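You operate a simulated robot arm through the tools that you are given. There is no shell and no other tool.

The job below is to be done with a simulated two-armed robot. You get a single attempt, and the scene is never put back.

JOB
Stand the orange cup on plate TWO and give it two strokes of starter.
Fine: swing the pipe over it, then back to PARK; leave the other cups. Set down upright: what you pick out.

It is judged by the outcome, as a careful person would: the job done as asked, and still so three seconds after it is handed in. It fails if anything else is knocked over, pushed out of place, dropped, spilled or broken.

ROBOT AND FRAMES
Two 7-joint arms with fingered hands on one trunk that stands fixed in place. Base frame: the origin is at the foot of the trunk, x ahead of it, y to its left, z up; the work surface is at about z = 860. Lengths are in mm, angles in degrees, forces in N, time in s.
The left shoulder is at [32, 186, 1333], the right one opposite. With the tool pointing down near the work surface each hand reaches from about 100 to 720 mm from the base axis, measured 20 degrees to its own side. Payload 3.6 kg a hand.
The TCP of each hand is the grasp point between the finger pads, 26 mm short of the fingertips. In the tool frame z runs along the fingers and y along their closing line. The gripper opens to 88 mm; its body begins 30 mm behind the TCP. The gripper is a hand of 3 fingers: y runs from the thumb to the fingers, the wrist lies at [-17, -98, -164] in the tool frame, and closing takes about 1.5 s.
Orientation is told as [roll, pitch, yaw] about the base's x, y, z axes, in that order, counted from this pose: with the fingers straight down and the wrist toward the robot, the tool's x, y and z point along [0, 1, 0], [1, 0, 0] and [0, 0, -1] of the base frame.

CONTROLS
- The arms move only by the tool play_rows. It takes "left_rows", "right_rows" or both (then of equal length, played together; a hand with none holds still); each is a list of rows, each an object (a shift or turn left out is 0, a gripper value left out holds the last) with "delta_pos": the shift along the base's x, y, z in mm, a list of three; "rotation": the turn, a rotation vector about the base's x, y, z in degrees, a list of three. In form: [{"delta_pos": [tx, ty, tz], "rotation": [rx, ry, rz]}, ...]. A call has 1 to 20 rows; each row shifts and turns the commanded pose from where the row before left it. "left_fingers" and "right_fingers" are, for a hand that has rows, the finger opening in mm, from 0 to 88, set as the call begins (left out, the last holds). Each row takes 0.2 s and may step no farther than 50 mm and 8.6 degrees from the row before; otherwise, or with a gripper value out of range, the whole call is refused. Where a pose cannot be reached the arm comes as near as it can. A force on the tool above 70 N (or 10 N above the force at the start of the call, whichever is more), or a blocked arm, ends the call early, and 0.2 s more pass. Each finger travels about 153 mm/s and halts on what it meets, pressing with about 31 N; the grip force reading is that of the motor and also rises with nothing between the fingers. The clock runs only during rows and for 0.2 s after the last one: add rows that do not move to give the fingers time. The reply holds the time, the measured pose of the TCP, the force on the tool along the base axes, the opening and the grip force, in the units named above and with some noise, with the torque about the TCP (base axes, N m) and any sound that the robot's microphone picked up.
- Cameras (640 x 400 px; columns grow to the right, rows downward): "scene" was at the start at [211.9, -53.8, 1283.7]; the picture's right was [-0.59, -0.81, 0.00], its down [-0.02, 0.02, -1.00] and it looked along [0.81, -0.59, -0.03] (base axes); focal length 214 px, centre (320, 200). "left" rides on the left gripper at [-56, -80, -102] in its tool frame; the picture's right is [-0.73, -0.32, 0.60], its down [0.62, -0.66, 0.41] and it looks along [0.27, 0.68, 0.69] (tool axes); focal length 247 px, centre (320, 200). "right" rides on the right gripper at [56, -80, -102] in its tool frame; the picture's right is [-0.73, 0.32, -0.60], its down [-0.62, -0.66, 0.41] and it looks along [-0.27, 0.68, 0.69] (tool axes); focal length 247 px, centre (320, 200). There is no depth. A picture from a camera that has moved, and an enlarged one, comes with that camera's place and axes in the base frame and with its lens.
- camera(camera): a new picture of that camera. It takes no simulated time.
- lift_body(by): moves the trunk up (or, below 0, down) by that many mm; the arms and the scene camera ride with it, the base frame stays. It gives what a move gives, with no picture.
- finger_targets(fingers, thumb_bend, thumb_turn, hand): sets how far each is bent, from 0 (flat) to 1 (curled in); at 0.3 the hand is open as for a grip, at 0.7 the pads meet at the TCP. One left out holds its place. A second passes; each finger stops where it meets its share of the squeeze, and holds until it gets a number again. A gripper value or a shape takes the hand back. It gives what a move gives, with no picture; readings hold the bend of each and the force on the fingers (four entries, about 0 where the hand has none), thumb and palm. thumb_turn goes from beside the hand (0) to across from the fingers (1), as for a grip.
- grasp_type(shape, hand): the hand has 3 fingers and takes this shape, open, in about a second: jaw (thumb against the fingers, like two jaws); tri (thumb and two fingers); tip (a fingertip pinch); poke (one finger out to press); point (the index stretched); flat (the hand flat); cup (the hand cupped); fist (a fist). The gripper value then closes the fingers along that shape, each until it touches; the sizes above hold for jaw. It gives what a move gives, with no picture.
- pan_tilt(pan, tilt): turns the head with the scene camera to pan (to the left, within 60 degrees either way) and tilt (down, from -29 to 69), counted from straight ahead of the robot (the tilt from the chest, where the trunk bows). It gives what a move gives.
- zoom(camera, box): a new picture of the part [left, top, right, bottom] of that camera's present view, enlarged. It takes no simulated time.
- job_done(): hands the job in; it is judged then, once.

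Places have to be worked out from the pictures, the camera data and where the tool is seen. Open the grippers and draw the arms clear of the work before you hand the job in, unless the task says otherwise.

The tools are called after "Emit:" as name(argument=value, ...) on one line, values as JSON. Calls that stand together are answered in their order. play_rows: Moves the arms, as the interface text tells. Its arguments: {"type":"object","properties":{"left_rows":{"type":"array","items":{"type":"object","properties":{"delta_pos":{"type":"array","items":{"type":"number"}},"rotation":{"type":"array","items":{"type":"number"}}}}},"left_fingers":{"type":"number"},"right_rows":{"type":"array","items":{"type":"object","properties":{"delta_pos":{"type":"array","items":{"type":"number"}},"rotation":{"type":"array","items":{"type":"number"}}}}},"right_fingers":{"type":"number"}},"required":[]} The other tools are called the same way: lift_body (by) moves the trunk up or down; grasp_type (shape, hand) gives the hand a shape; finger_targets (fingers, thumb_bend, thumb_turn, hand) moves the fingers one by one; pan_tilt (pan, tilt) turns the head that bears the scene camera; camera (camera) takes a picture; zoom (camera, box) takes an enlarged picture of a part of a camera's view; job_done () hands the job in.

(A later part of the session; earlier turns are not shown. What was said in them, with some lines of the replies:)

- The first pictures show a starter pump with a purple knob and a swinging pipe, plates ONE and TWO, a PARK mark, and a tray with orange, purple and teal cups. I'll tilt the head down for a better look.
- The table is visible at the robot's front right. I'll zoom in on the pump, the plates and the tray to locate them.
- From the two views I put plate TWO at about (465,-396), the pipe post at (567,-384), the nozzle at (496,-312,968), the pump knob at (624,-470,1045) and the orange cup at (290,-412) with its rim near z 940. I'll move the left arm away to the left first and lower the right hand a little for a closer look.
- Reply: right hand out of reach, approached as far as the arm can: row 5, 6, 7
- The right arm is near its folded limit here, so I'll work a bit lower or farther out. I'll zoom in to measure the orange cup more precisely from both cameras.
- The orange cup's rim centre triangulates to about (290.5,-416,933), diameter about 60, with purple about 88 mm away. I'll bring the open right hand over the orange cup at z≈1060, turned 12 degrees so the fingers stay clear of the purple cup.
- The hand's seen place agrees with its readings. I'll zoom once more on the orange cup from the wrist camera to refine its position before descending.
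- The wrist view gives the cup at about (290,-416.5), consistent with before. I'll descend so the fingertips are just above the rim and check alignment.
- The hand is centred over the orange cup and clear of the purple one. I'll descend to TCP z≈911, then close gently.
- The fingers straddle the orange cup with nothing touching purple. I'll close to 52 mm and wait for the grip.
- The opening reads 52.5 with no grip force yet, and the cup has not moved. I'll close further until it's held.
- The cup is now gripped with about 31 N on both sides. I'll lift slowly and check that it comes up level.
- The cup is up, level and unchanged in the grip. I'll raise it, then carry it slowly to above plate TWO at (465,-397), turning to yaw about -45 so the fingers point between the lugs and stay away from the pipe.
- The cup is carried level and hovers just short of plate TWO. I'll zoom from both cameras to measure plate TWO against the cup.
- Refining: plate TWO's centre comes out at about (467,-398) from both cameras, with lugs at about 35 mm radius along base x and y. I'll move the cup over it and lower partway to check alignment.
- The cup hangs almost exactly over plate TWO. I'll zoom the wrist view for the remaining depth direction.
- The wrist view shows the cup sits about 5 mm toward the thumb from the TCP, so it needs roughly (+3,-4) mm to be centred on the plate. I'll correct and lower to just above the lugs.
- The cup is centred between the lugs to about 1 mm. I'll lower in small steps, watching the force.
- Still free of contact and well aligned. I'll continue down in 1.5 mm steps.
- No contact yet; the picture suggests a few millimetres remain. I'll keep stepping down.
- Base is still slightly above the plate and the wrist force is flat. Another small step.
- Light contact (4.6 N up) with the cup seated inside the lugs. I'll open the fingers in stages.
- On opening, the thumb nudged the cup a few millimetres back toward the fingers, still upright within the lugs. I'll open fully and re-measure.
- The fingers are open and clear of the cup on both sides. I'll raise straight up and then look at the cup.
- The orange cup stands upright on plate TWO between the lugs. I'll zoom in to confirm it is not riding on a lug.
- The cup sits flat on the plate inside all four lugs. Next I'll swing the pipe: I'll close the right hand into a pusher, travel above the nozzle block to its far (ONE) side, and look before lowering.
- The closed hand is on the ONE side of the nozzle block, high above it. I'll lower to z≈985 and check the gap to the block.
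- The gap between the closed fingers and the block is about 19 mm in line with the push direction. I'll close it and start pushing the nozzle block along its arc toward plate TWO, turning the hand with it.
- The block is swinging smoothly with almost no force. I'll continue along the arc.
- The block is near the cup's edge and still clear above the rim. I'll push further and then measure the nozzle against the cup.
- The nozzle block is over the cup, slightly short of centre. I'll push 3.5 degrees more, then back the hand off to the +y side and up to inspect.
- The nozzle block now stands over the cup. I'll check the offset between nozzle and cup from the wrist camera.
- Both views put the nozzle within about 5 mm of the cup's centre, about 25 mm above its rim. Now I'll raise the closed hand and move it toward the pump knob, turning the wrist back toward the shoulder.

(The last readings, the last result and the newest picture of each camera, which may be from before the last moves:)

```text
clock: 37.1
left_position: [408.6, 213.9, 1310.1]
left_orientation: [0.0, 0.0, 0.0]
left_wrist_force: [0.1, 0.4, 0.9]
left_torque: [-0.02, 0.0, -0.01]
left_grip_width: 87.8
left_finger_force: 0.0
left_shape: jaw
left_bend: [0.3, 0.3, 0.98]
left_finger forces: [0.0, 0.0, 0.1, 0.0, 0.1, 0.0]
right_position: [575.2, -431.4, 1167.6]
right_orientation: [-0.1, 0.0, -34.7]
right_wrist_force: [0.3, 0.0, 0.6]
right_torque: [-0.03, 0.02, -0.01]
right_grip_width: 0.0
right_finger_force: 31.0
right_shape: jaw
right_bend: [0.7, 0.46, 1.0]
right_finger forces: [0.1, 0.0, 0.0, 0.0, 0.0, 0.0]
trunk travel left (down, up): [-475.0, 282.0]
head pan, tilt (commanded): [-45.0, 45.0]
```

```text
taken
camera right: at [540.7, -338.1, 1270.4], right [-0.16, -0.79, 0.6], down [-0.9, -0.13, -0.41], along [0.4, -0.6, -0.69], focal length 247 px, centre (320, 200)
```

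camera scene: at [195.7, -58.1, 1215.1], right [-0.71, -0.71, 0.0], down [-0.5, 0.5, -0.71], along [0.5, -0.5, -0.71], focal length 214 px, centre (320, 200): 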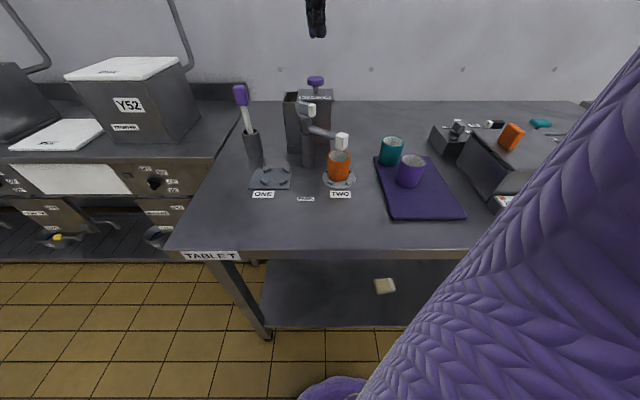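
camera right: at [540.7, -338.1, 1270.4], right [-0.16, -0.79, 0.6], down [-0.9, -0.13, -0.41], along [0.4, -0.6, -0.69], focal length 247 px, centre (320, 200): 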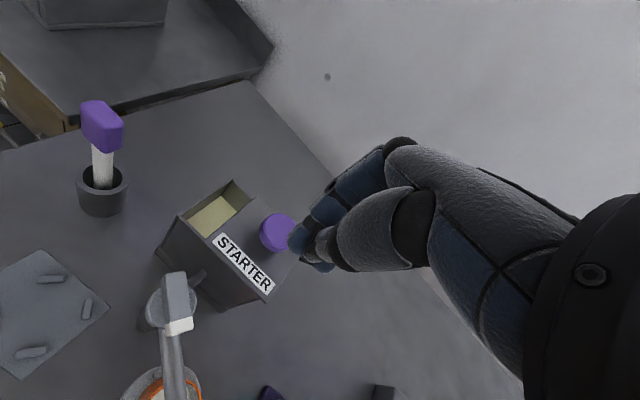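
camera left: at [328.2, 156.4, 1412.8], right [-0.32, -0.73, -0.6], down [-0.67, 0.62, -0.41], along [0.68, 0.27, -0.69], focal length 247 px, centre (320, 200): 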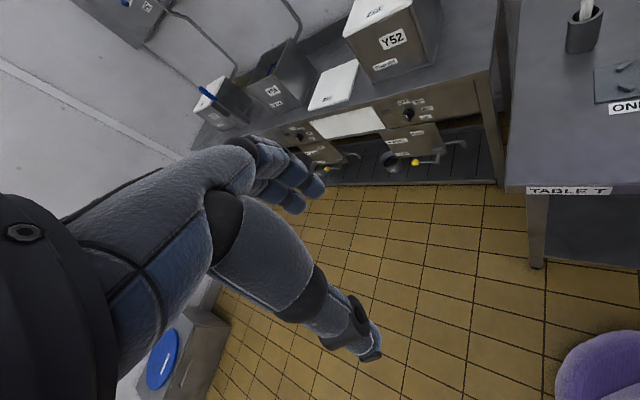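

The knob is visible just beside the closed fingertips. I'll zoom in on it from both cameras.

Emit:
zoom(camera="right", box=[150, 160, 350, 310])

Emit:
zoom(camera="scene", box=[280, 60, 350, 130])

```text
2.67 times, centred on (250, 235) of right
camera zoom: at [540.7, -338.1, 1270.4], right [-0.16, -0.79, 0.6], down [-0.9, -0.13, -0.41], along [0.4, -0.6, -0.69], focal length 659 px, centre (507, 107)
```

zoom: 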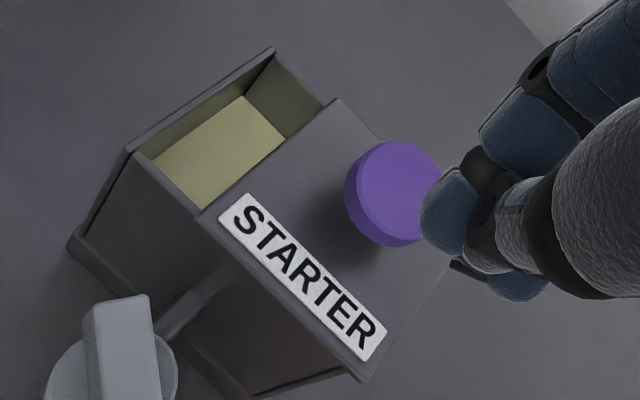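

```text
5.71 times, centred on (315, 95) of scene
camera zoom: at [195.7, -58.1, 1215.1], right [-0.71, -0.71, 0.0], down [-0.5, 0.5, -0.71], along [0.5, -0.5, -0.71], focal length 1226 px, centre (349, 800)
```

zoom: 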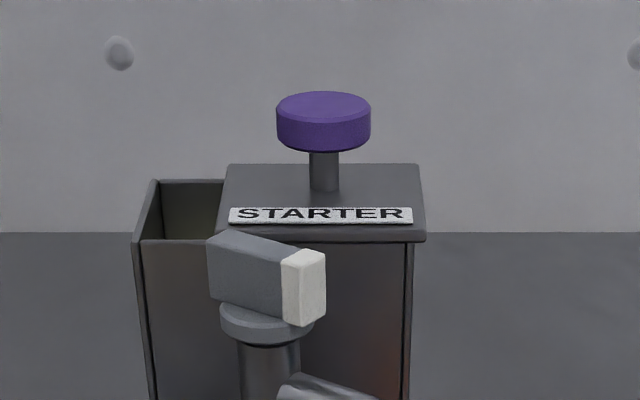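

The knob's top centre triangulates cleanly to (624,-470,1050), with about 22 mm of exposed stem. I'll place the closed fingertips above it at TCP z≈1090 (tips about 14 mm above the knob).

Emit:
play_rows(right_rows=[{"delta_pos": [16, -13, -10]}, {"delta_pos": [16, -13, -10]}, {"delta_pos": [16, -13, -15]}, {"delta_pos": [0, 0, -20]}, {"delta_pos": [0, 0, -20]}, {"delta_pos": [0, 0, 0]}])

Emit:
zoom(camera="scene", box=[270, 40, 370, 200])

Emit:
camera(camera="right")

```text
clock: 38.5
left_position: [408.1, 213.6, 1309.1]
left_orientation: [0.1, -0.1, -0.1]
left_wrist_force: [-0.1, 0.0, -0.2]
left_torque: [-0.01, 0.02, -0.01]
left_grip_width: 87.8
left_finger_force: 0.1
left_shape: jaw
left_bend: [0.3, 0.3, 0.98]
left_finger forces: [0.1, 0.0, 0.0, 0.0, 0.0, 0.0]
right_position: [622.0, -470.9, 1091.0]
right_orientation: [0.1, 0.0, -34.6]
right_wrist_force: [-1.4, 0.2, 0.4]
right_torque: [-0.03, 0.02, -0.02]
right_grip_width: 0.0
right_finger_force: 30.9
right_shape: jaw
right_bend: [0.7, 0.46, 1.0]
right_finger forces: [0.1, 0.0, 0.0, 0.0, 0.0, 0.1]
trunk travel left (down, up): [-475.0, 282.0]
head pan, tilt (commanded): [-45.0, 45.0]
```

```text
2.50 times, centred on (320, 120) of scene
camera zoom: at [195.8, -58.0, 1215.1], right [-0.71, -0.71, 0.0], down [-0.5, 0.5, -0.71], along [0.5, -0.5, -0.71], focal length 536 px, centre (320, 400)
```

zoom: 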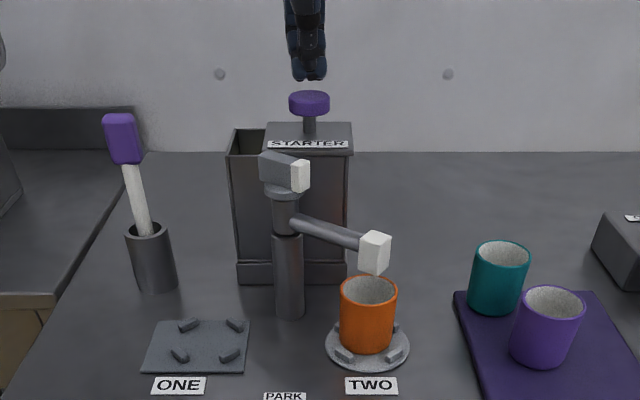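

```text
taken
camera right: at [588.5, -377.5, 1194.1], right [-0.15, -0.79, 0.6], down [-0.9, -0.14, -0.41], along [0.4, -0.6, -0.69], focal length 247 px, centre (320, 200)
```

right: 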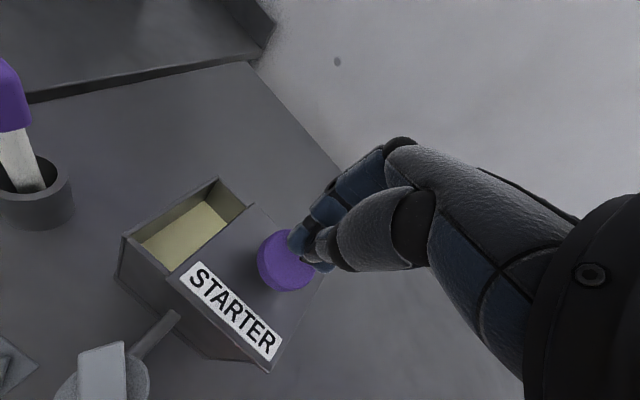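

The fingertips are centred over the knob. I'll touch down and begin the press slowly, reading the force.

Emit:
play_rows(right_rows=[{"delta_pos": [1, 0.5, -8]}, {"delta_pos": [0, 0, -4]}, {"delta_pos": [0, 0, -3]}, {"delta_pos": [0, 0, -2]}, {"delta_pos": [0, 0, 0]}])

Emit:
zoom(camera="scene", box=[280, 50, 350, 110])

```text
clock: 39.7
left_position: [407.7, 213.5, 1309.3]
left_orientation: [0.0, -0.1, -0.1]
left_wrist_force: [0.5, 0.0, 1.1]
left_torque: [0.02, -0.01, 0.02]
left_grip_width: 87.7
left_finger_force: 0.0
left_shape: jaw
left_bend: [0.3, 0.3, 0.98]
left_finger forces: [0.1, 0.0, 0.0, 0.0, 0.1, 0.1]
right_position: [623.5, -469.8, 1075.0]
right_orientation: [0.0, -0.1, -34.6]
right_wrist_force: [-0.3, -1.2, 1.1]
right_torque: [0.0, 0.02, -0.01]
right_grip_width: 0.2
right_finger_force: 30.8
right_shape: jaw
right_bend: [0.7, 0.46, 1.0]
right_finger forces: [0.0, 0.1, 0.0, 0.1, 0.1, 0.1]
trunk travel left (down, up): [-475.0, 282.0]
head pan, tilt (commanded): [-45.0, 45.0]
```

```text
6.67 times, centred on (315, 80) of scene
camera zoom: at [196.0, -58.0, 1215.1], right [-0.71, -0.71, 0.0], down [-0.5, 0.5, -0.71], along [0.5, -0.5, -0.71], focal length 1430 px, centre (353, 1000)
```

zoom: 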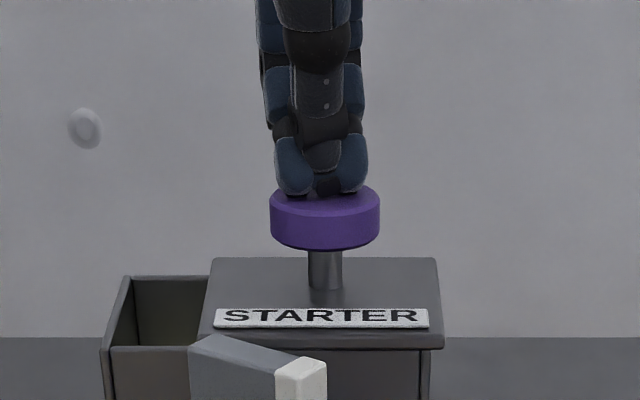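

The tips are just touching the knob. I'll press down further in steps.

Emit:
play_rows(right_rows=[{"delta_pos": [0, 0, -3]}, {"delta_pos": [0, 0, -3]}, {"delta_pos": [0, 0, 0]}])

Emit:
zoom(camera="scene", box=[280, 50, 350, 110])

```text
clock: 40.5
left_position: [408.2, 213.7, 1310.4]
left_orientation: [0.0, 0.0, 0.0]
left_wrist_force: [0.2, -0.5, -0.6]
left_torque: [0.02, 0.0, -0.01]
left_grip_width: 87.5
left_finger_force: 0.1
left_shape: jaw
left_bend: [0.3, 0.3, 0.98]
left_finger forces: [0.0, 0.1, 0.0, 0.0, 0.1, 0.0]
right_position: [623.9, -469.6, 1069.8]
right_orientation: [0.0, 0.0, -34.6]
right_wrist_force: [1.7, 0.7, 3.2]
right_torque: [-0.01, -0.03, -0.02]
right_grip_width: 0.1
right_finger_force: 30.7
right_shape: jaw
right_bend: [0.7, 0.46, 1.0]
right_finger forces: [0.1, 0.0, 0.1, 0.1, 0.0, 0.0]
trunk travel left (down, up): [-475.0, 282.0]
head pan, tilt (commanded): [-45.0, 45.0]
```

```text
6.67 times, centred on (315, 80) of scene
camera zoom: at [196.0, -57.9, 1215.1], right [-0.71, -0.71, 0.0], down [-0.5, 0.5, -0.71], along [0.5, -0.5, -0.71], focal length 1430 px, centre (353, 1000)
```

zoom: 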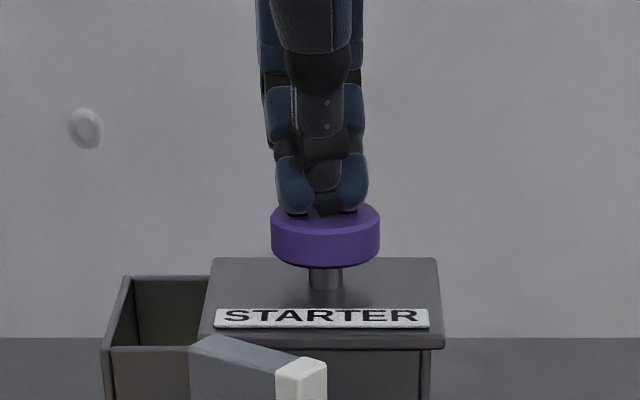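

The plunger is moving down against a light spring (about 3 N). I'll continue to its stop.

Emit:
play_rows(right_rows=[{"delta_pos": [0, 0, -3]}, {"delta_pos": [0, 0, -3]}, {"delta_pos": [0, 0, 0]}])

Emit:
zoom(camera="scene", box=[280, 50, 350, 110])

```text
clock: 41.3
left_position: [407.0, 212.0, 1309.3]
left_orientation: [0.0, -0.1, 0.0]
left_wrist_force: [0.7, -0.6, 0.9]
left_torque: [0.0, 0.01, -0.01]
left_grip_width: 87.7
left_finger_force: 0.0
left_shape: jaw
left_bend: [0.3, 0.3, 0.98]
left_finger forces: [0.0, 0.1, 0.0, 0.1, 0.1, 0.1]
right_position: [623.4, -469.7, 1062.6]
right_orientation: [0.0, 0.0, -34.6]
right_wrist_force: [-0.1, 0.2, 4.2]
right_torque: [0.03, -0.01, 0.01]
right_grip_width: 0.2
right_finger_force: 31.1
right_shape: jaw
right_bend: [0.7, 0.46, 1.0]
right_finger forces: [0.0, 0.0, 0.0, 0.0, 0.0, 0.0]
trunk travel left (down, up): [-475.0, 282.0]
head pan, tilt (commanded): [-45.0, 45.0]
heard: click
```

```text
6.67 times, centred on (315, 80) of scene
camera zoom: at [195.7, -57.8, 1215.2], right [-0.71, -0.71, 0.0], down [-0.5, 0.5, -0.71], along [0.5, -0.5, -0.71], focal length 1430 px, centre (353, 1000)
```

zoom: 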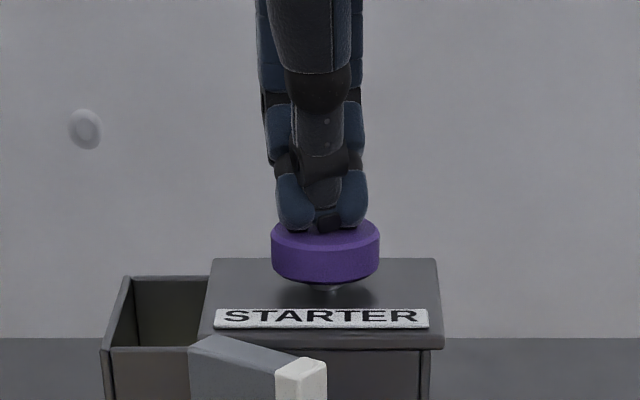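

A click was heard at about 13 mm of travel. I'll press 2 mm more to see whether this is the bottom stop.

Emit:
play_rows(right_rows=[{"delta_pos": [0, 0, -1]}, {"delta_pos": [0, 0, -1]}, {"delta_pos": [0, 0, 0]}])

Emit:
zoom(camera="scene", box=[280, 50, 370, 200])

```text
clock: 42.1
left_position: [408.2, 213.0, 1309.5]
left_orientation: [0.0, 0.0, 0.0]
left_wrist_force: [0.0, -0.4, -0.7]
left_torque: [-0.01, -0.01, 0.03]
left_grip_width: 87.7
left_finger_force: 0.0
left_shape: jaw
left_bend: [0.3, 0.3, 0.98]
left_finger forces: [0.0, 0.0, 0.0, 0.0, 0.0, 0.0]
right_position: [622.5, -468.7, 1060.2]
right_orientation: [0.0, 0.0, -34.7]
right_wrist_force: [0.7, -1.1, 4.8]
right_torque: [-0.05, 0.04, 0.0]
right_grip_width: 0.3
right_finger_force: 31.3
right_shape: jaw
right_bend: [0.7, 0.46, 1.0]
right_finger forces: [0.1, 0.1, 0.0, 0.0, 0.1, 0.0]
trunk travel left (down, up): [-475.0, 282.0]
head pan, tilt (commanded): [-45.0, 45.0]
```

```text
2.67 times, centred on (325, 125) of scene
camera zoom: at [195.8, -57.9, 1215.2], right [-0.71, -0.71, 0.0], down [-0.5, 0.5, -0.71], along [0.5, -0.5, -0.71], focal length 572 px, centre (307, 400)
```

zoom: 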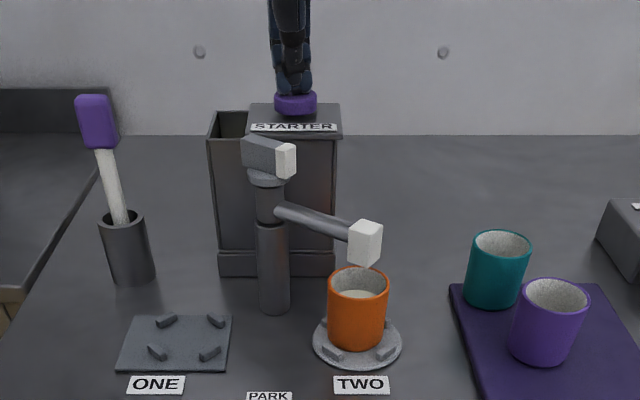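

The level in the orange cup visibly rose, so stroke one is delivered. I'll lift off fully to let the plunger return.

Emit:
play_rows(right_rows=[{"delta_pos": [0, 0, 4]}, {"delta_pos": [0, 0, 6]}, {"delta_pos": [0, 0, 8]}, {"delta_pos": [0, 0, 6]}, {"delta_pos": [0, 0, 4]}, {"delta_pos": [0, 0, 0]}])

Emit:
zoom(camera="scene", box=[280, 50, 350, 110])

Emit:
zoom(camera="scene", box=[310, 120, 370, 190])

```text
clock: 43.5
left_position: [407.6, 213.0, 1308.7]
left_orientation: [0.0, 0.0, -0.1]
left_wrist_force: [-0.7, -0.4, -0.5]
left_torque: [0.01, -0.02, 0.0]
left_grip_width: 87.8
left_finger_force: 0.0
left_shape: jaw
left_bend: [0.3, 0.3, 0.98]
left_finger forces: [0.0, 0.1, 0.1, 0.1, 0.0, 0.0]
right_position: [623.8, -469.1, 1088.1]
right_orientation: [0.1, 0.0, -34.6]
right_wrist_force: [0.7, 0.2, 0.4]
right_torque: [0.0, 0.0, 0.02]
right_grip_width: 0.0
right_finger_force: 31.1
right_shape: jaw
right_bend: [0.7, 0.46, 1.0]
right_finger forces: [0.0, 0.1, 0.0, 0.1, 0.0, 0.0]
trunk travel left (down, up): [-475.0, 282.0]
head pan, tilt (commanded): [-45.0, 45.0]
```

```text
6.67 times, centred on (315, 80) of scene
camera zoom: at [196.1, -58.1, 1215.1], right [-0.71, -0.71, 0.0], down [-0.5, 0.5, -0.71], along [0.5, -0.5, -0.71], focal length 1430 px, centre (353, 1000)
```

zoom: 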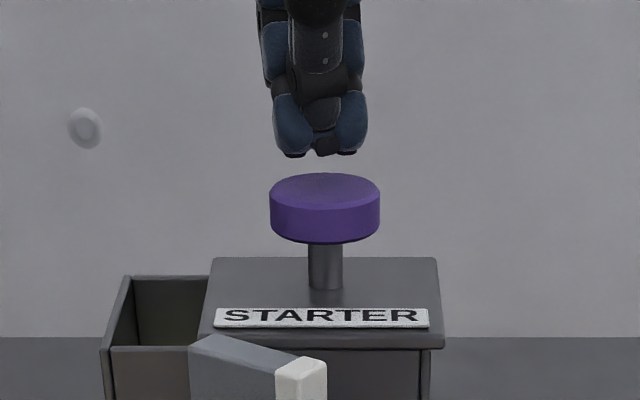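

```text
5.71 times, centred on (340, 155) of scene
camera zoom: at [196.1, -58.1, 1215.1], right [-0.71, -0.71, 0.0], down [-0.5, 0.5, -0.71], along [0.5, -0.5, -0.71], focal length 1226 px, centre (206, 457)
```

zoom: 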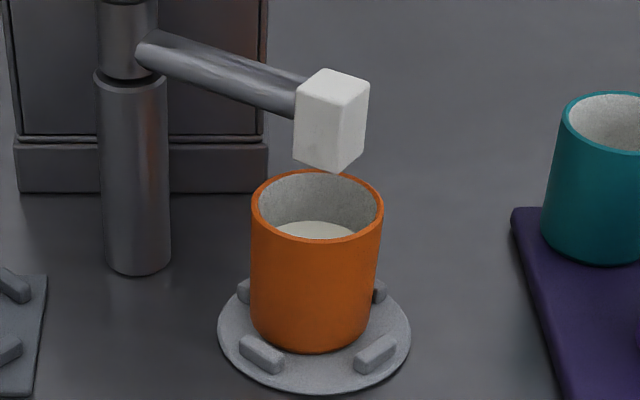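

The plunger is fully up and the cup's level has risen. Now the second stroke, to the same depth.

Emit:
play_rows(right_rows=[{"delta_pos": [0, 0, -8]}, {"delta_pos": [0, 0, -4]}, {"delta_pos": [0, 0, -4]}, {"delta_pos": [0, 0, -3]}, {"delta_pos": [0, 0, -3]}, {"delta_pos": [0, 0, -3]}, {"delta_pos": [0, 0, -3]}, {"delta_pos": [0, 0, 0]}, {"delta_pos": [0, 0, 0]}])

Emit:
zoom(camera="scene", box=[280, 50, 370, 200])

```text
clock: 45.5
left_position: [406.4, 213.5, 1310.0]
left_orientation: [-0.1, 0.1, 0.1]
left_wrist_force: [-0.5, 0.7, -0.3]
left_torque: [-0.02, 0.02, -0.01]
left_grip_width: 87.7
left_finger_force: 0.1
left_shape: jaw
left_bend: [0.3, 0.3, 0.98]
left_finger forces: [0.0, 0.1, 0.0, 0.1, 0.1, 0.0]
right_position: [623.6, -469.1, 1062.0]
right_orientation: [0.1, 0.0, -34.6]
right_wrist_force: [1.8, -0.3, 3.7]
right_torque: [-0.01, -0.06, -0.01]
right_grip_width: 0.0
right_finger_force: 30.7
right_shape: jaw
right_bend: [0.7, 0.46, 1.0]
right_finger forces: [0.0, 0.0, 0.0, 0.1, 0.1, 0.0]
trunk travel left (down, up): [-475.0, 282.0]
head pan, tilt (commanded): [-45.0, 45.0]
heard: click
```

```text
2.67 times, centred on (325, 125) of scene
camera zoom: at [195.9, -57.8, 1215.2], right [-0.71, -0.71, 0.0], down [-0.5, 0.5, -0.71], along [0.5, -0.5, -0.71], focal length 572 px, centre (307, 400)
```

zoom: 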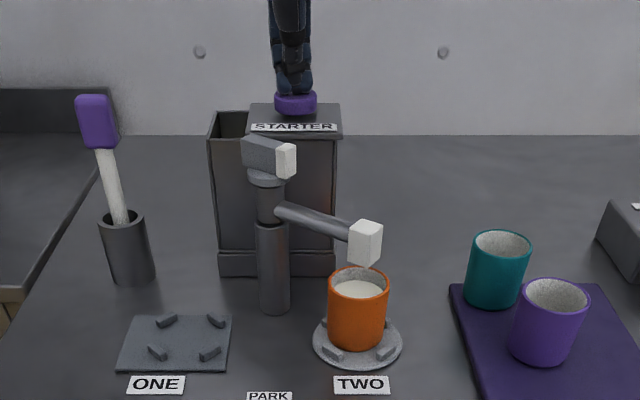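

A second click and a further rise in the cup's level: both strokes are in. I'll lift off, let the plunger return, and carry the closed hand high to the far (-y) side of the nozzle.

Emit:
play_rows(right_rows=[{"delta_pos": [0, 0, 4]}, {"delta_pos": [0, 0, 8]}, {"delta_pos": [0, 0, 16]}, {"delta_pos": [0, 0, 25]}, {"delta_pos": [0, 0, 25]}, {"delta_pos": [-10, 1, 12], "rotation": [0, 0, 3]}, {"delta_pos": [-20, 3, 0], "rotation": [0, 0, 6]}, {"delta_pos": [-20, 3, 0], "rotation": [0, 0, 6]}, {"delta_pos": [-20, 3, 0], "rotation": [0, 0, 6]}, {"delta_pos": [-20, 3, 0], "rotation": [0, 0, 6]}, {"delta_pos": [-20, 3, 0], "rotation": [0, 0, 6]}, {"delta_pos": [-20, 3, 0], "rotation": [0, 0, 6]}, {"delta_pos": [-18, 3, 0], "rotation": [0, 0, 6]}, {"delta_pos": [-10, 1, 0], "rotation": [0, 0, 2]}, {"delta_pos": [0, 0, 0]}])

Emit:
camera(camera="scene")

Emit:
camera(camera="right")

Emit:
zoom(camera="scene", box=[270, 60, 390, 200])

```text
clock: 48.7
left_position: [408.2, 212.6, 1309.5]
left_orientation: [0.0, 0.0, 0.0]
left_wrist_force: [0.3, -0.1, 0.3]
left_torque: [-0.01, 0.0, 0.0]
left_grip_width: 87.6
left_finger_force: 0.1
left_shape: jaw
left_bend: [0.3, 0.3, 0.98]
left_finger forces: [0.0, 0.0, 0.1, 0.0, 0.0, 0.0]
right_position: [464.9, -446.7, 1152.0]
right_orientation: [0.0, 0.0, 12.5]
right_wrist_force: [-0.7, -0.5, -0.4]
right_torque: [0.02, -0.01, -0.02]
right_grip_width: 0.0
right_finger_force: 31.9
right_shape: jaw
right_bend: [0.7, 0.46, 1.0]
right_finger forces: [0.0, 0.0, 0.1, 0.0, 0.0, 0.1]
trunk travel left (down, up): [-475.0, 282.0]
head pan, tilt (commanded): [-45.0, 45.0]
```

```text
taken
camera scene: at [196.1, -58.1, 1215.1], right [-0.71, -0.71, 0.0], down [-0.5, 0.5, -0.71], along [0.5, -0.5, -0.71], focal length 214 px, centre (320, 200)
```

scene: 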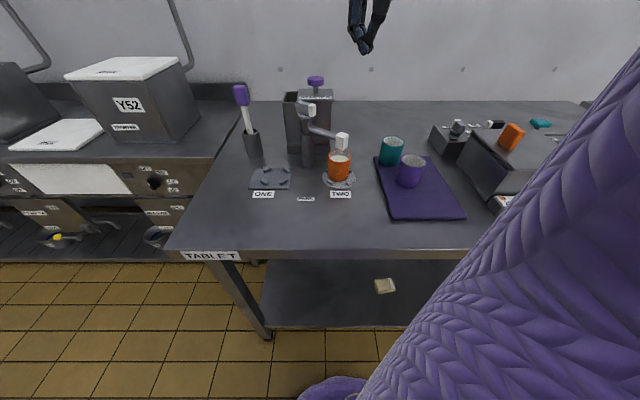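

```text
taken
camera right: at [374.7, -407.7, 1255.1], right [0.47, -0.65, 0.6], down [-0.51, -0.75, -0.41], along [0.72, -0.12, -0.69], focal length 247 px, centre (320, 200)
```

right: 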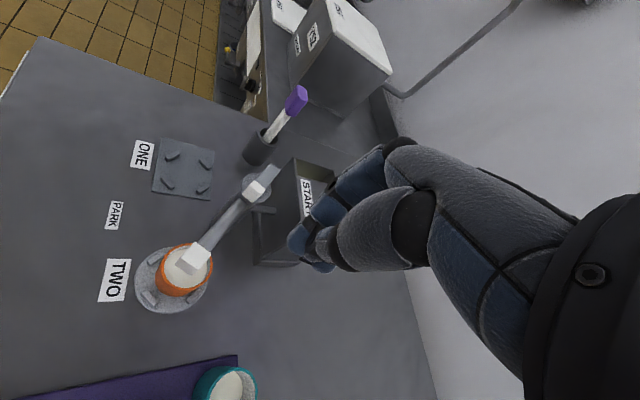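

```text
2.86 times, centred on (330, 130) of scene
camera zoom: at [196.1, -58.1, 1215.1], right [-0.71, -0.71, 0.0], down [-0.5, 0.5, -0.71], along [0.5, -0.5, -0.71], focal length 613 px, centre (291, 400)
```

zoom: 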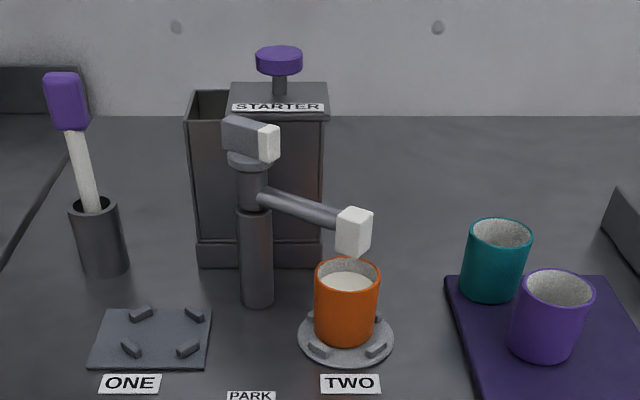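

The knob is fully up and the nozzle is still over the cup. I'll lower the closed hand on the -y side of the nozzle block, with its tips kept well above the cup rim.

Emit:
play_rows(right_rows=[{"delta_pos": [0, 0, -35]}, {"delta_pos": [0, 0, -35]}, {"delta_pos": [0, 0, -35]}, {"delta_pos": [0, 0, -35]}, {"delta_pos": [0, 0, -20]}, {"delta_pos": [0, 0, 0]}])

Emit:
zoom(camera="scene", box=[280, 70, 400, 200])

Emit:
camera(camera="right")

```text
clock: 50.1
left_position: [408.7, 213.2, 1309.7]
left_orientation: [0.0, 0.0, -0.1]
left_wrist_force: [-0.3, -0.4, 0.0]
left_torque: [0.04, 0.01, -0.04]
left_grip_width: 87.8
left_finger_force: 0.1
left_shape: jaw
left_bend: [0.3, 0.3, 0.98]
left_finger forces: [0.0, 0.0, 0.0, 0.0, 0.0, 0.0]
right_position: [464.5, -446.9, 989.3]
right_orientation: [-0.1, -0.1, 12.4]
right_wrist_force: [-0.8, 0.0, -0.3]
right_torque: [-0.03, 0.01, 0.01]
right_grip_width: 0.2
right_finger_force: 30.8
right_shape: jaw
right_bend: [0.7, 0.46, 1.0]
right_finger forces: [0.0, 0.1, 0.0, 0.0, 0.0, 0.0]
trunk travel left (down, up): [-475.0, 282.0]
head pan, tilt (commanded): [-45.0, 45.0]
```

```text
3.08 times, centred on (340, 135) of scene
camera zoom: at [195.9, -58.1, 1215.1], right [-0.71, -0.71, 0.0], down [-0.5, 0.5, -0.71], along [0.5, -0.5, -0.71], focal length 660 px, centre (258, 400)
```

zoom: 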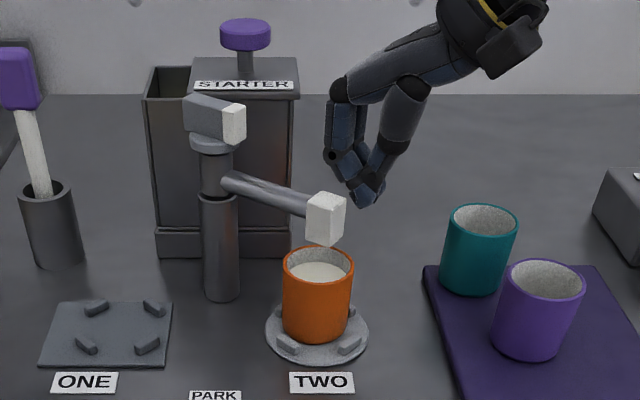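

```text
taken
camera right: at [374.3, -407.5, 1093.5], right [0.47, -0.65, 0.6], down [-0.52, -0.75, -0.41], along [0.72, -0.12, -0.69], focal length 247 px, centre (320, 200)
```

right: 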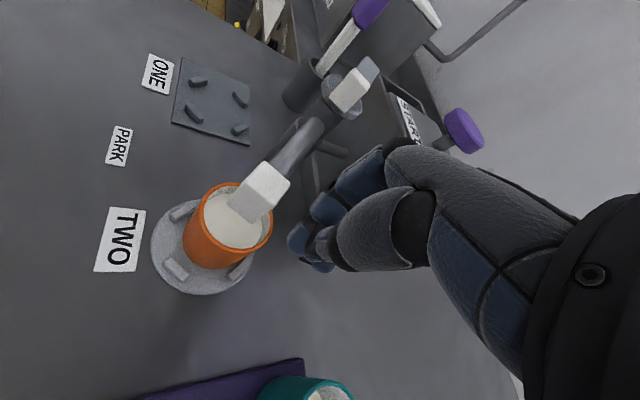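

The hand is beside the block with a gap of about 20 mm. I'll close it and push the block back along its arc toward PARK.

Emit:
play_rows(right_rows=[{"delta_pos": [-0.5, 9.3, 1]}, {"delta_pos": [-0.4, 9.3, 1]}, {"delta_pos": [-2.9, 7.2, 0], "rotation": [0, 0, -4]}, {"delta_pos": [-2.3, 7.3, 0], "rotation": [0, 0, -4]}, {"delta_pos": [-1.8, 7.5, 0], "rotation": [0, 0, -4]}, {"delta_pos": [-1.3, 7.7, 0], "rotation": [0, 0, -4]}, {"delta_pos": [0, 0, 0]}])

Emit:
zoom(camera="scene", box=[270, 70, 390, 200])

Emit:
camera(camera="right")

```text
clock: 51.7
left_position: [408.7, 212.8, 1310.0]
left_orientation: [-0.1, 0.1, 0.0]
left_wrist_force: [0.3, 0.5, 0.4]
left_torque: [0.01, -0.01, -0.01]
left_grip_width: 87.9
left_finger_force: 0.0
left_shape: jaw
left_bend: [0.3, 0.3, 0.98]
left_finger forces: [0.1, 0.0, 0.1, 0.0, 0.0, 0.0]
right_position: [455.9, -398.4, 993.0]
right_orientation: [0.0, -0.1, -3.6]
right_wrist_force: [-0.4, -0.1, 0.0]
right_torque: [0.01, -0.03, -0.01]
right_grip_width: 0.1
right_finger_force: 30.8
right_shape: jaw
right_bend: [0.7, 0.46, 1.0]
right_finger forces: [0.1, 0.0, 0.0, 0.0, 0.0, 0.0]
trunk travel left (down, up): [-475.0, 282.0]
head pan, tilt (commanded): [-45.0, 45.0]
```

```text
3.08 times, centred on (330, 135) of scene
camera zoom: at [196.0, -58.2, 1215.1], right [-0.71, -0.71, 0.0], down [-0.5, 0.5, -0.71], along [0.5, -0.5, -0.71], focal length 660 px, centre (289, 400)
```

zoom: 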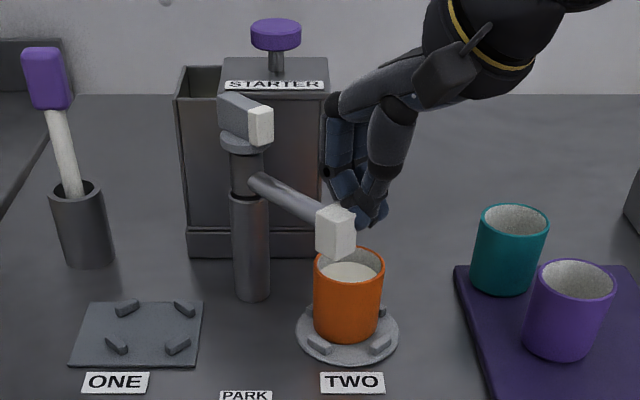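

```text
taken
camera right: at [380.6, -336.0, 1096.1], right [0.27, -0.75, 0.6], down [-0.7, -0.58, -0.41], along [0.66, -0.31, -0.69], focal length 247 px, centre (320, 200)
```

right: 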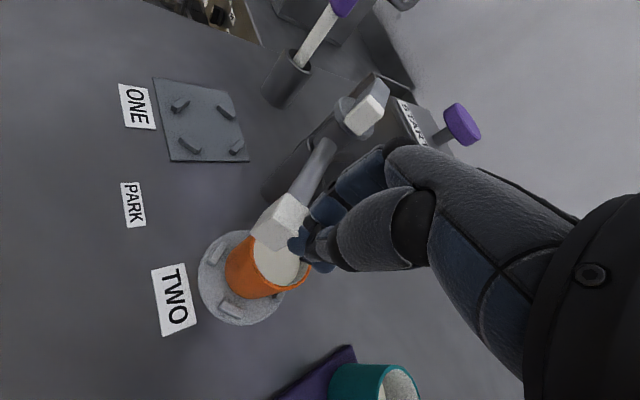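

The pipe is following toward PARK with negligible force. I'll continue the arc.

Emit:
play_rows(right_rows=[{"delta_pos": [-0.8, 7.6, 0], "rotation": [0, 0, -4]}, {"delta_pos": [-0.2, 7.8, 0], "rotation": [0, 0, -4]}, {"delta_pos": [0.3, 7.7, 0], "rotation": [0, 0, -4]}, {"delta_pos": [0.9, 7.7, 0], "rotation": [0, 0, -4]}, {"delta_pos": [1.4, 7.6, 0], "rotation": [0, 0, -4]}, {"delta_pos": [0, 0, 0]}])

Emit:
zoom(camera="scene", box=[260, 70, 380, 200])

Emit:
camera(camera="right")

```text
clock: 53.1
left_position: [408.3, 212.3, 1308.9]
left_orientation: [0.0, 0.0, 0.0]
left_wrist_force: [-0.7, -0.7, -0.8]
left_torque: [0.04, 0.04, -0.02]
left_grip_width: 87.7
left_finger_force: 0.0
left_shape: jaw
left_bend: [0.3, 0.3, 0.98]
left_finger forces: [0.0, 0.0, 0.0, 0.1, 0.0, 0.0]
right_position: [457.7, -359.5, 994.4]
right_orientation: [0.0, 0.0, -23.6]
right_wrist_force: [-0.1, 0.5, 0.1]
right_torque: [0.01, 0.0, 0.01]
right_grip_width: 0.0
right_finger_force: 31.4
right_shape: jaw
right_bend: [0.7, 0.46, 1.0]
right_finger forces: [0.0, 0.0, 0.0, 0.1, 0.0, 0.0]
trunk travel left (down, up): [-475.0, 282.0]
head pan, tilt (commanded): [-45.0, 45.0]
```

```text
3.08 times, centred on (320, 135) of scene
camera zoom: at [195.9, -58.2, 1215.1], right [-0.71, -0.71, 0.0], down [-0.5, 0.5, -0.71], along [0.5, -0.5, -0.71], focal length 660 px, centre (320, 400)
```

zoom: 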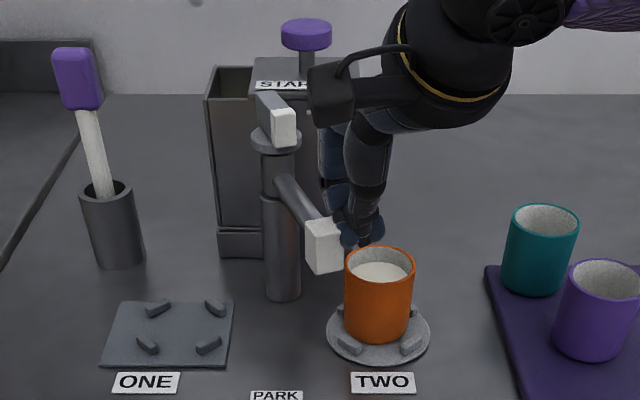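

```text
taken
camera right: at [407.1, -274.8, 1097.0], right [0.0, -0.8, 0.6], down [-0.86, -0.3, -0.41], along [0.51, -0.52, -0.69], focal length 247 px, centre (320, 200)
```

right: 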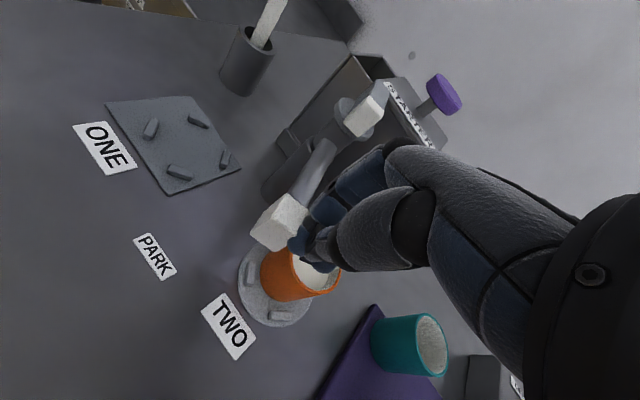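

The block is about 20 degrees from PARK. I'll push three more steps and measure against the original parked view.

Emit:
play_rows(right_rows=[{"delta_pos": [1.9, 7.5, 0], "rotation": [0, 0, -4]}, {"delta_pos": [2.4, 7.3, 0], "rotation": [0, 0, -4]}, {"delta_pos": [3.0, 7.1, 0], "rotation": [0, 0, -4]}, {"delta_pos": [0, 0, 0]}])

Emit:
zoom(camera="scene", box=[220, 60, 380, 220])

Emit:
camera(camera="right")

```text
clock: 54.1
left_position: [407.5, 212.0, 1309.7]
left_orientation: [0.1, -0.1, 0.1]
left_wrist_force: [0.8, -0.1, 0.1]
left_torque: [-0.01, 0.0, 0.0]
left_grip_width: 87.7
left_finger_force: 0.0
left_shape: jaw
left_bend: [0.3, 0.3, 0.98]
left_finger forces: [0.0, 0.0, 0.0, 0.2, 0.0, 0.0]
right_position: [465.4, -339.8, 993.6]
right_orientation: [0.0, 0.0, -35.6]
right_wrist_force: [-0.2, 0.9, 0.1]
right_torque: [0.05, 0.01, 0.01]
right_grip_width: 0.0
right_finger_force: 30.4
right_shape: jaw
right_bend: [0.7, 0.46, 1.0]
right_finger forces: [0.0, 0.0, 0.0, 0.0, 0.0, 0.0]
trunk travel left (down, up): [-475.0, 282.0]
head pan, tilt (commanded): [-45.0, 45.0]
```

```text
2.50 times, centred on (300, 140) of scene
camera zoom: at [195.9, -58.3, 1215.1], right [-0.71, -0.71, 0.0], down [-0.5, 0.5, -0.71], along [0.5, -0.5, -0.71], focal length 536 px, centre (370, 350)
```

zoom: 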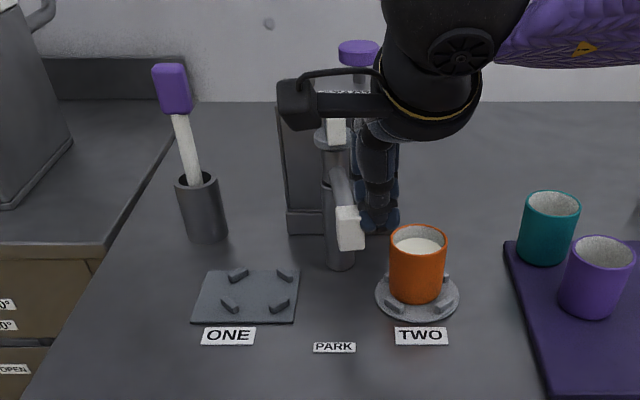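

```text
taken
camera right: at [432.4, -244.9, 1096.7], right [-0.17, -0.78, 0.6], down [-0.9, -0.12, -0.41], along [0.39, -0.61, -0.69], focal length 247 px, centre (320, 200)
```

right: 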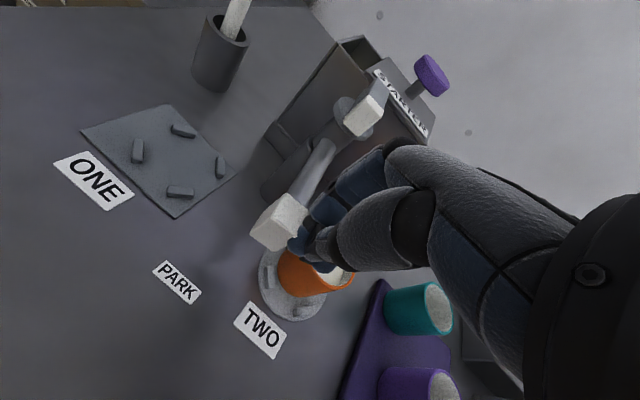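

The block needs about 15 mm more (18 px) to match its original parked place. I'll take the next two steps and re-measure.

Emit:
play_rows(right_rows=[{"delta_pos": [3.4, 7.0, 0], "rotation": [0, 0, -4]}, {"delta_pos": [3.0, 5.1, 0], "rotation": [0, 0, -3.1]}, {"delta_pos": [0, 0, 0]}])

Emit:
zoom(camera="scene", box=[220, 60, 380, 220])

Emit:
zoom(camera="scene", box=[280, 100, 380, 200])

```text
clock: 54.9
left_position: [408.3, 213.1, 1309.4]
left_orientation: [0.0, 0.0, 0.0]
left_wrist_force: [0.1, -0.1, -0.2]
left_torque: [0.01, -0.03, 0.01]
left_grip_width: 87.6
left_finger_force: 0.1
left_shape: jaw
left_bend: [0.3, 0.3, 0.98]
left_finger forces: [0.0, 0.0, 0.1, 0.0, 0.0, 0.0]
right_position: [471.4, -325.0, 992.8]
right_orientation: [0.0, 0.0, -42.8]
right_wrist_force: [-0.1, 0.3, -0.1]
right_torque: [0.01, 0.02, 0.0]
right_grip_width: 0.0
right_finger_force: 30.8
right_shape: jaw
right_bend: [0.7, 0.46, 1.0]
right_finger forces: [0.0, 0.1, 0.0, 0.0, 0.1, 0.0]
trunk travel left (down, up): [-475.0, 282.0]
head pan, tilt (commanded): [-45.0, 45.0]
```

```text
2.50 times, centred on (300, 140) of scene
camera zoom: at [196.0, -58.1, 1215.1], right [-0.71, -0.71, 0.0], down [-0.5, 0.5, -0.71], along [0.5, -0.5, -0.71], focal length 536 px, centre (370, 350)
```

zoom: 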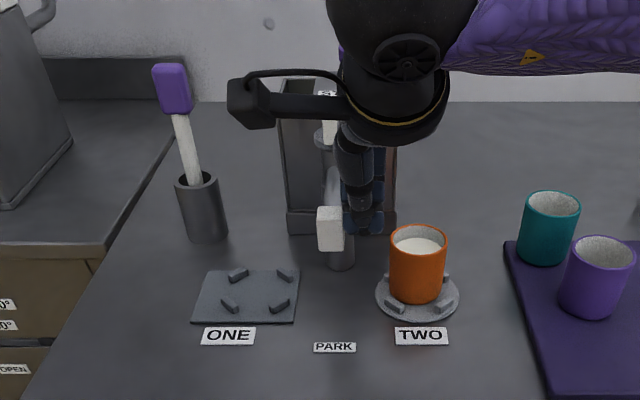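

```text
4.00 times, centred on (330, 150) of scene
camera zoom: at [196.0, -58.1, 1215.1], right [-0.71, -0.71, 0.0], down [-0.5, 0.5, -0.71], along [0.5, -0.5, -0.71], focal length 858 px, centre (280, 400)
```

zoom: 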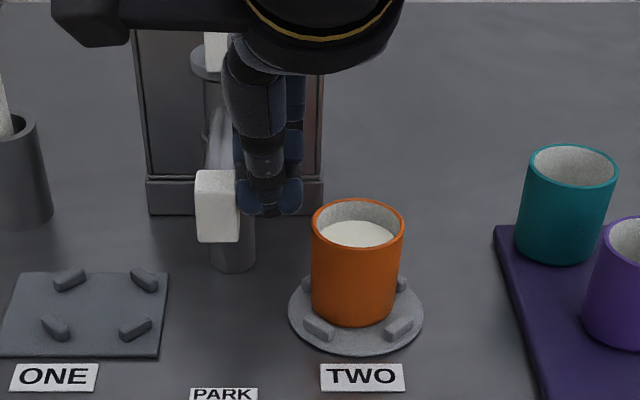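

The block matches its original parked pixels (195–240), so the pipe is back at PARK. I'll back the hand off sideways, rise, and draw clear while the fingers stay closed until away.

Emit:
play_rows(right_rows=[{"delta_pos": [-6, -6, 0]}, {"delta_pos": [-8, -8, 0]}, {"delta_pos": [-4, -4, 15]}, {"delta_pos": [0, 0, 30]}, {"delta_pos": [0, 0, 35]}, {"delta_pos": [0, 0, 40]}, {"delta_pos": [-10, -10, 35]}, {"delta_pos": [-20, -20, 20]}, {"delta_pos": [-20, -20, 0]}, {"delta_pos": [-10, -20, 0]}, {"delta_pos": [0, 0, 0]}])

Emit:
camera(camera="scene")

Emit:
zoom(camera="scene", box=[220, 60, 380, 220])

Emit:
camera(camera="right")

```text
clock: 57.3
left_position: [409.0, 213.9, 1308.6]
left_orientation: [0.0, 0.0, 0.0]
left_wrist_force: [0.0, 0.6, -0.9]
left_torque: [0.02, -0.02, 0.01]
left_grip_width: 87.4
left_finger_force: 0.0
left_shape: jaw
left_bend: [0.3, 0.3, 0.98]
left_finger forces: [0.1, 0.0, 0.0, 0.1, 0.0, 0.0]
right_position: [394.8, -416.3, 1166.9]
right_orientation: [0.0, 0.0, -42.6]
right_wrist_force: [-0.3, 0.2, 0.1]
right_torque: [0.01, -0.04, -0.01]
right_grip_width: 0.0
right_finger_force: 30.5
right_shape: jaw
right_bend: [0.7, 0.46, 1.0]
right_finger forces: [0.1, 0.0, 0.0, 0.1, 0.0, 0.0]
trunk travel left (down, up): [-475.0, 282.0]
head pan, tilt (commanded): [-45.0, 45.0]
```

```text
taken
camera scene: at [196.4, -57.8, 1215.0], right [-0.71, -0.71, 0.0], down [-0.5, 0.5, -0.71], along [0.5, -0.5, -0.71], focal length 214 px, centre (320, 200)
```

scene: 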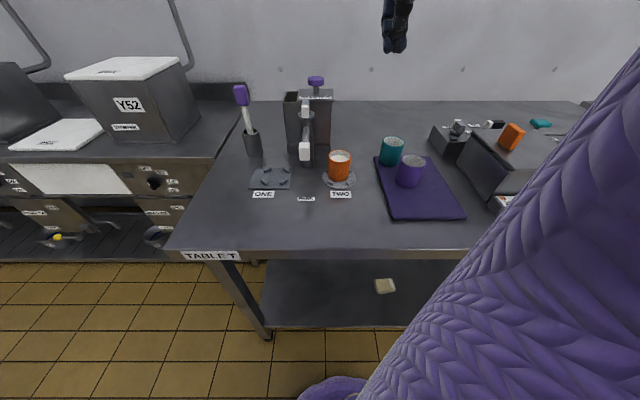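

```text
2.50 times, centred on (300, 140) of scene
camera zoom: at [196.4, -57.8, 1215.0], right [-0.71, -0.71, 0.0], down [-0.5, 0.5, -0.71], along [0.5, -0.5, -0.71], focal length 536 px, centre (370, 350)
```

zoom: 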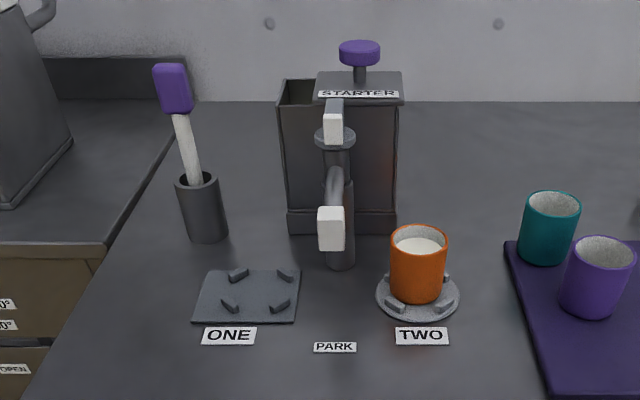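

```text
taken
camera right: at [373.5, -319.2, 1270.5], right [-0.26, -0.76, 0.6], down [-0.91, -0.01, -0.41], along [0.32, -0.65, -0.69], focal length 247 px, centre (320, 200)
```

right: 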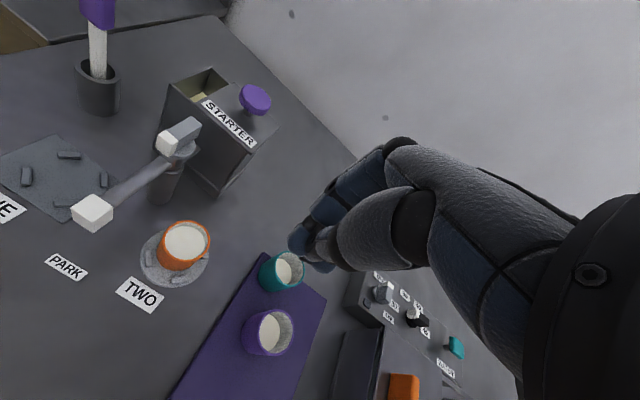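

Everything matches: pipe parked, knob up, orange cup upright and filled on plate TWO, other cups untouched. I'll raise the hand further and open it well clear of the work.

Emit:
play_rows(right_rows=[{"delta_pos": [0, 0, 30]}, {"delta_pos": [0, 0, 30]}, {"delta_pos": [0, 0, 30]}, {"delta_pos": [0, 0, 20]}, {"delta_pos": [0, 0, 0]}, {"delta_pos": [0, 0, 0]}, {"delta_pos": [0, 0, 0]}], right_fingers=88)

Emit:
zoom(camera="scene", box=[240, 60, 480, 230])

Emit:
zoom(camera="scene", box=[280, 100, 380, 200])

```text
clock: 58.9
left_position: [407.0, 213.9, 1309.2]
left_orientation: [-0.1, 0.0, -0.1]
left_wrist_force: [-1.1, 0.6, -0.4]
left_torque: [0.01, 0.0, 0.02]
left_grip_width: 87.8
left_finger_force: 0.0
left_shape: jaw
left_bend: [0.3, 0.3, 0.98]
left_finger forces: [0.0, 0.1, 0.0, 0.0, 0.0, 0.1]
right_position: [394.4, -414.9, 1277.4]
right_orientation: [0.0, 0.0, -42.7]
right_wrist_force: [-0.5, -0.4, -0.4]
right_torque: [0.04, -0.03, 0.0]
right_grip_width: 87.7
right_finger_force: 0.1
right_shape: jaw
right_bend: [0.3, 0.3, 0.98]
right_finger forces: [0.0, 0.0, 0.0, 0.0, 0.0, 0.0]
trunk travel left (down, up): [-475.0, 282.0]
head pan, tilt (commanded): [-45.0, 45.0]
```

```text
2.35 times, centred on (360, 145) of scene
camera zoom: at [196.0, -58.1, 1215.1], right [-0.71, -0.71, 0.0], down [-0.5, 0.5, -0.71], along [0.5, -0.5, -0.71], focal length 505 px, centre (226, 329)
```

zoom: 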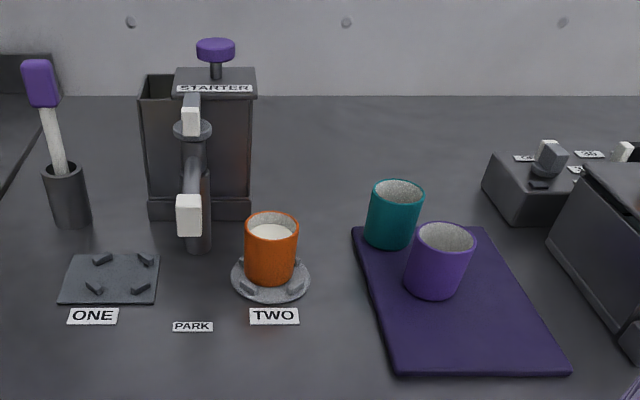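

```text
4.00 times, centred on (330, 150) of scene
camera zoom: at [196.0, -58.1, 1215.1], right [-0.71, -0.71, 0.0], down [-0.5, 0.5, -0.71], along [0.5, -0.5, -0.71], focal length 858 px, centre (280, 400)
```

zoom: 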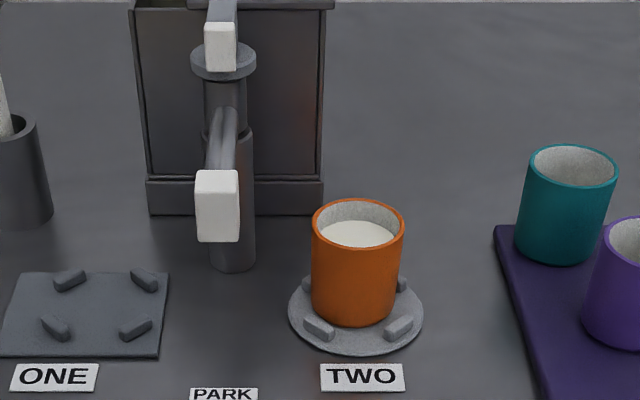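

The orange cup stands upright on plate TWO with two strokes in it. The pipe is back at PARK, the other cups haven't moved, and both hands are open and clear of the work. I'm handing the job in.

Emit:
job_done()

```text
The job is handed in.
```

The orange cup is standing upright on plate TWO with two strokes of starter in it. I heard a click on each stroke and saw the level in the cup rise both times.

- **Pipe:** I swung it over the cup for the strokes, then back to PARK. In the scene camera view it matches where it was parked at the start.
- **Cup position:** it sits inside the plate's four lugs, about 5 mm back from centre, because the thumb nudged it slightly as the hand opened.
- **Everything else:** the other cups were not touched, and the pictures show nothing spilled or knocked over. Both hands are open and clear of the work.
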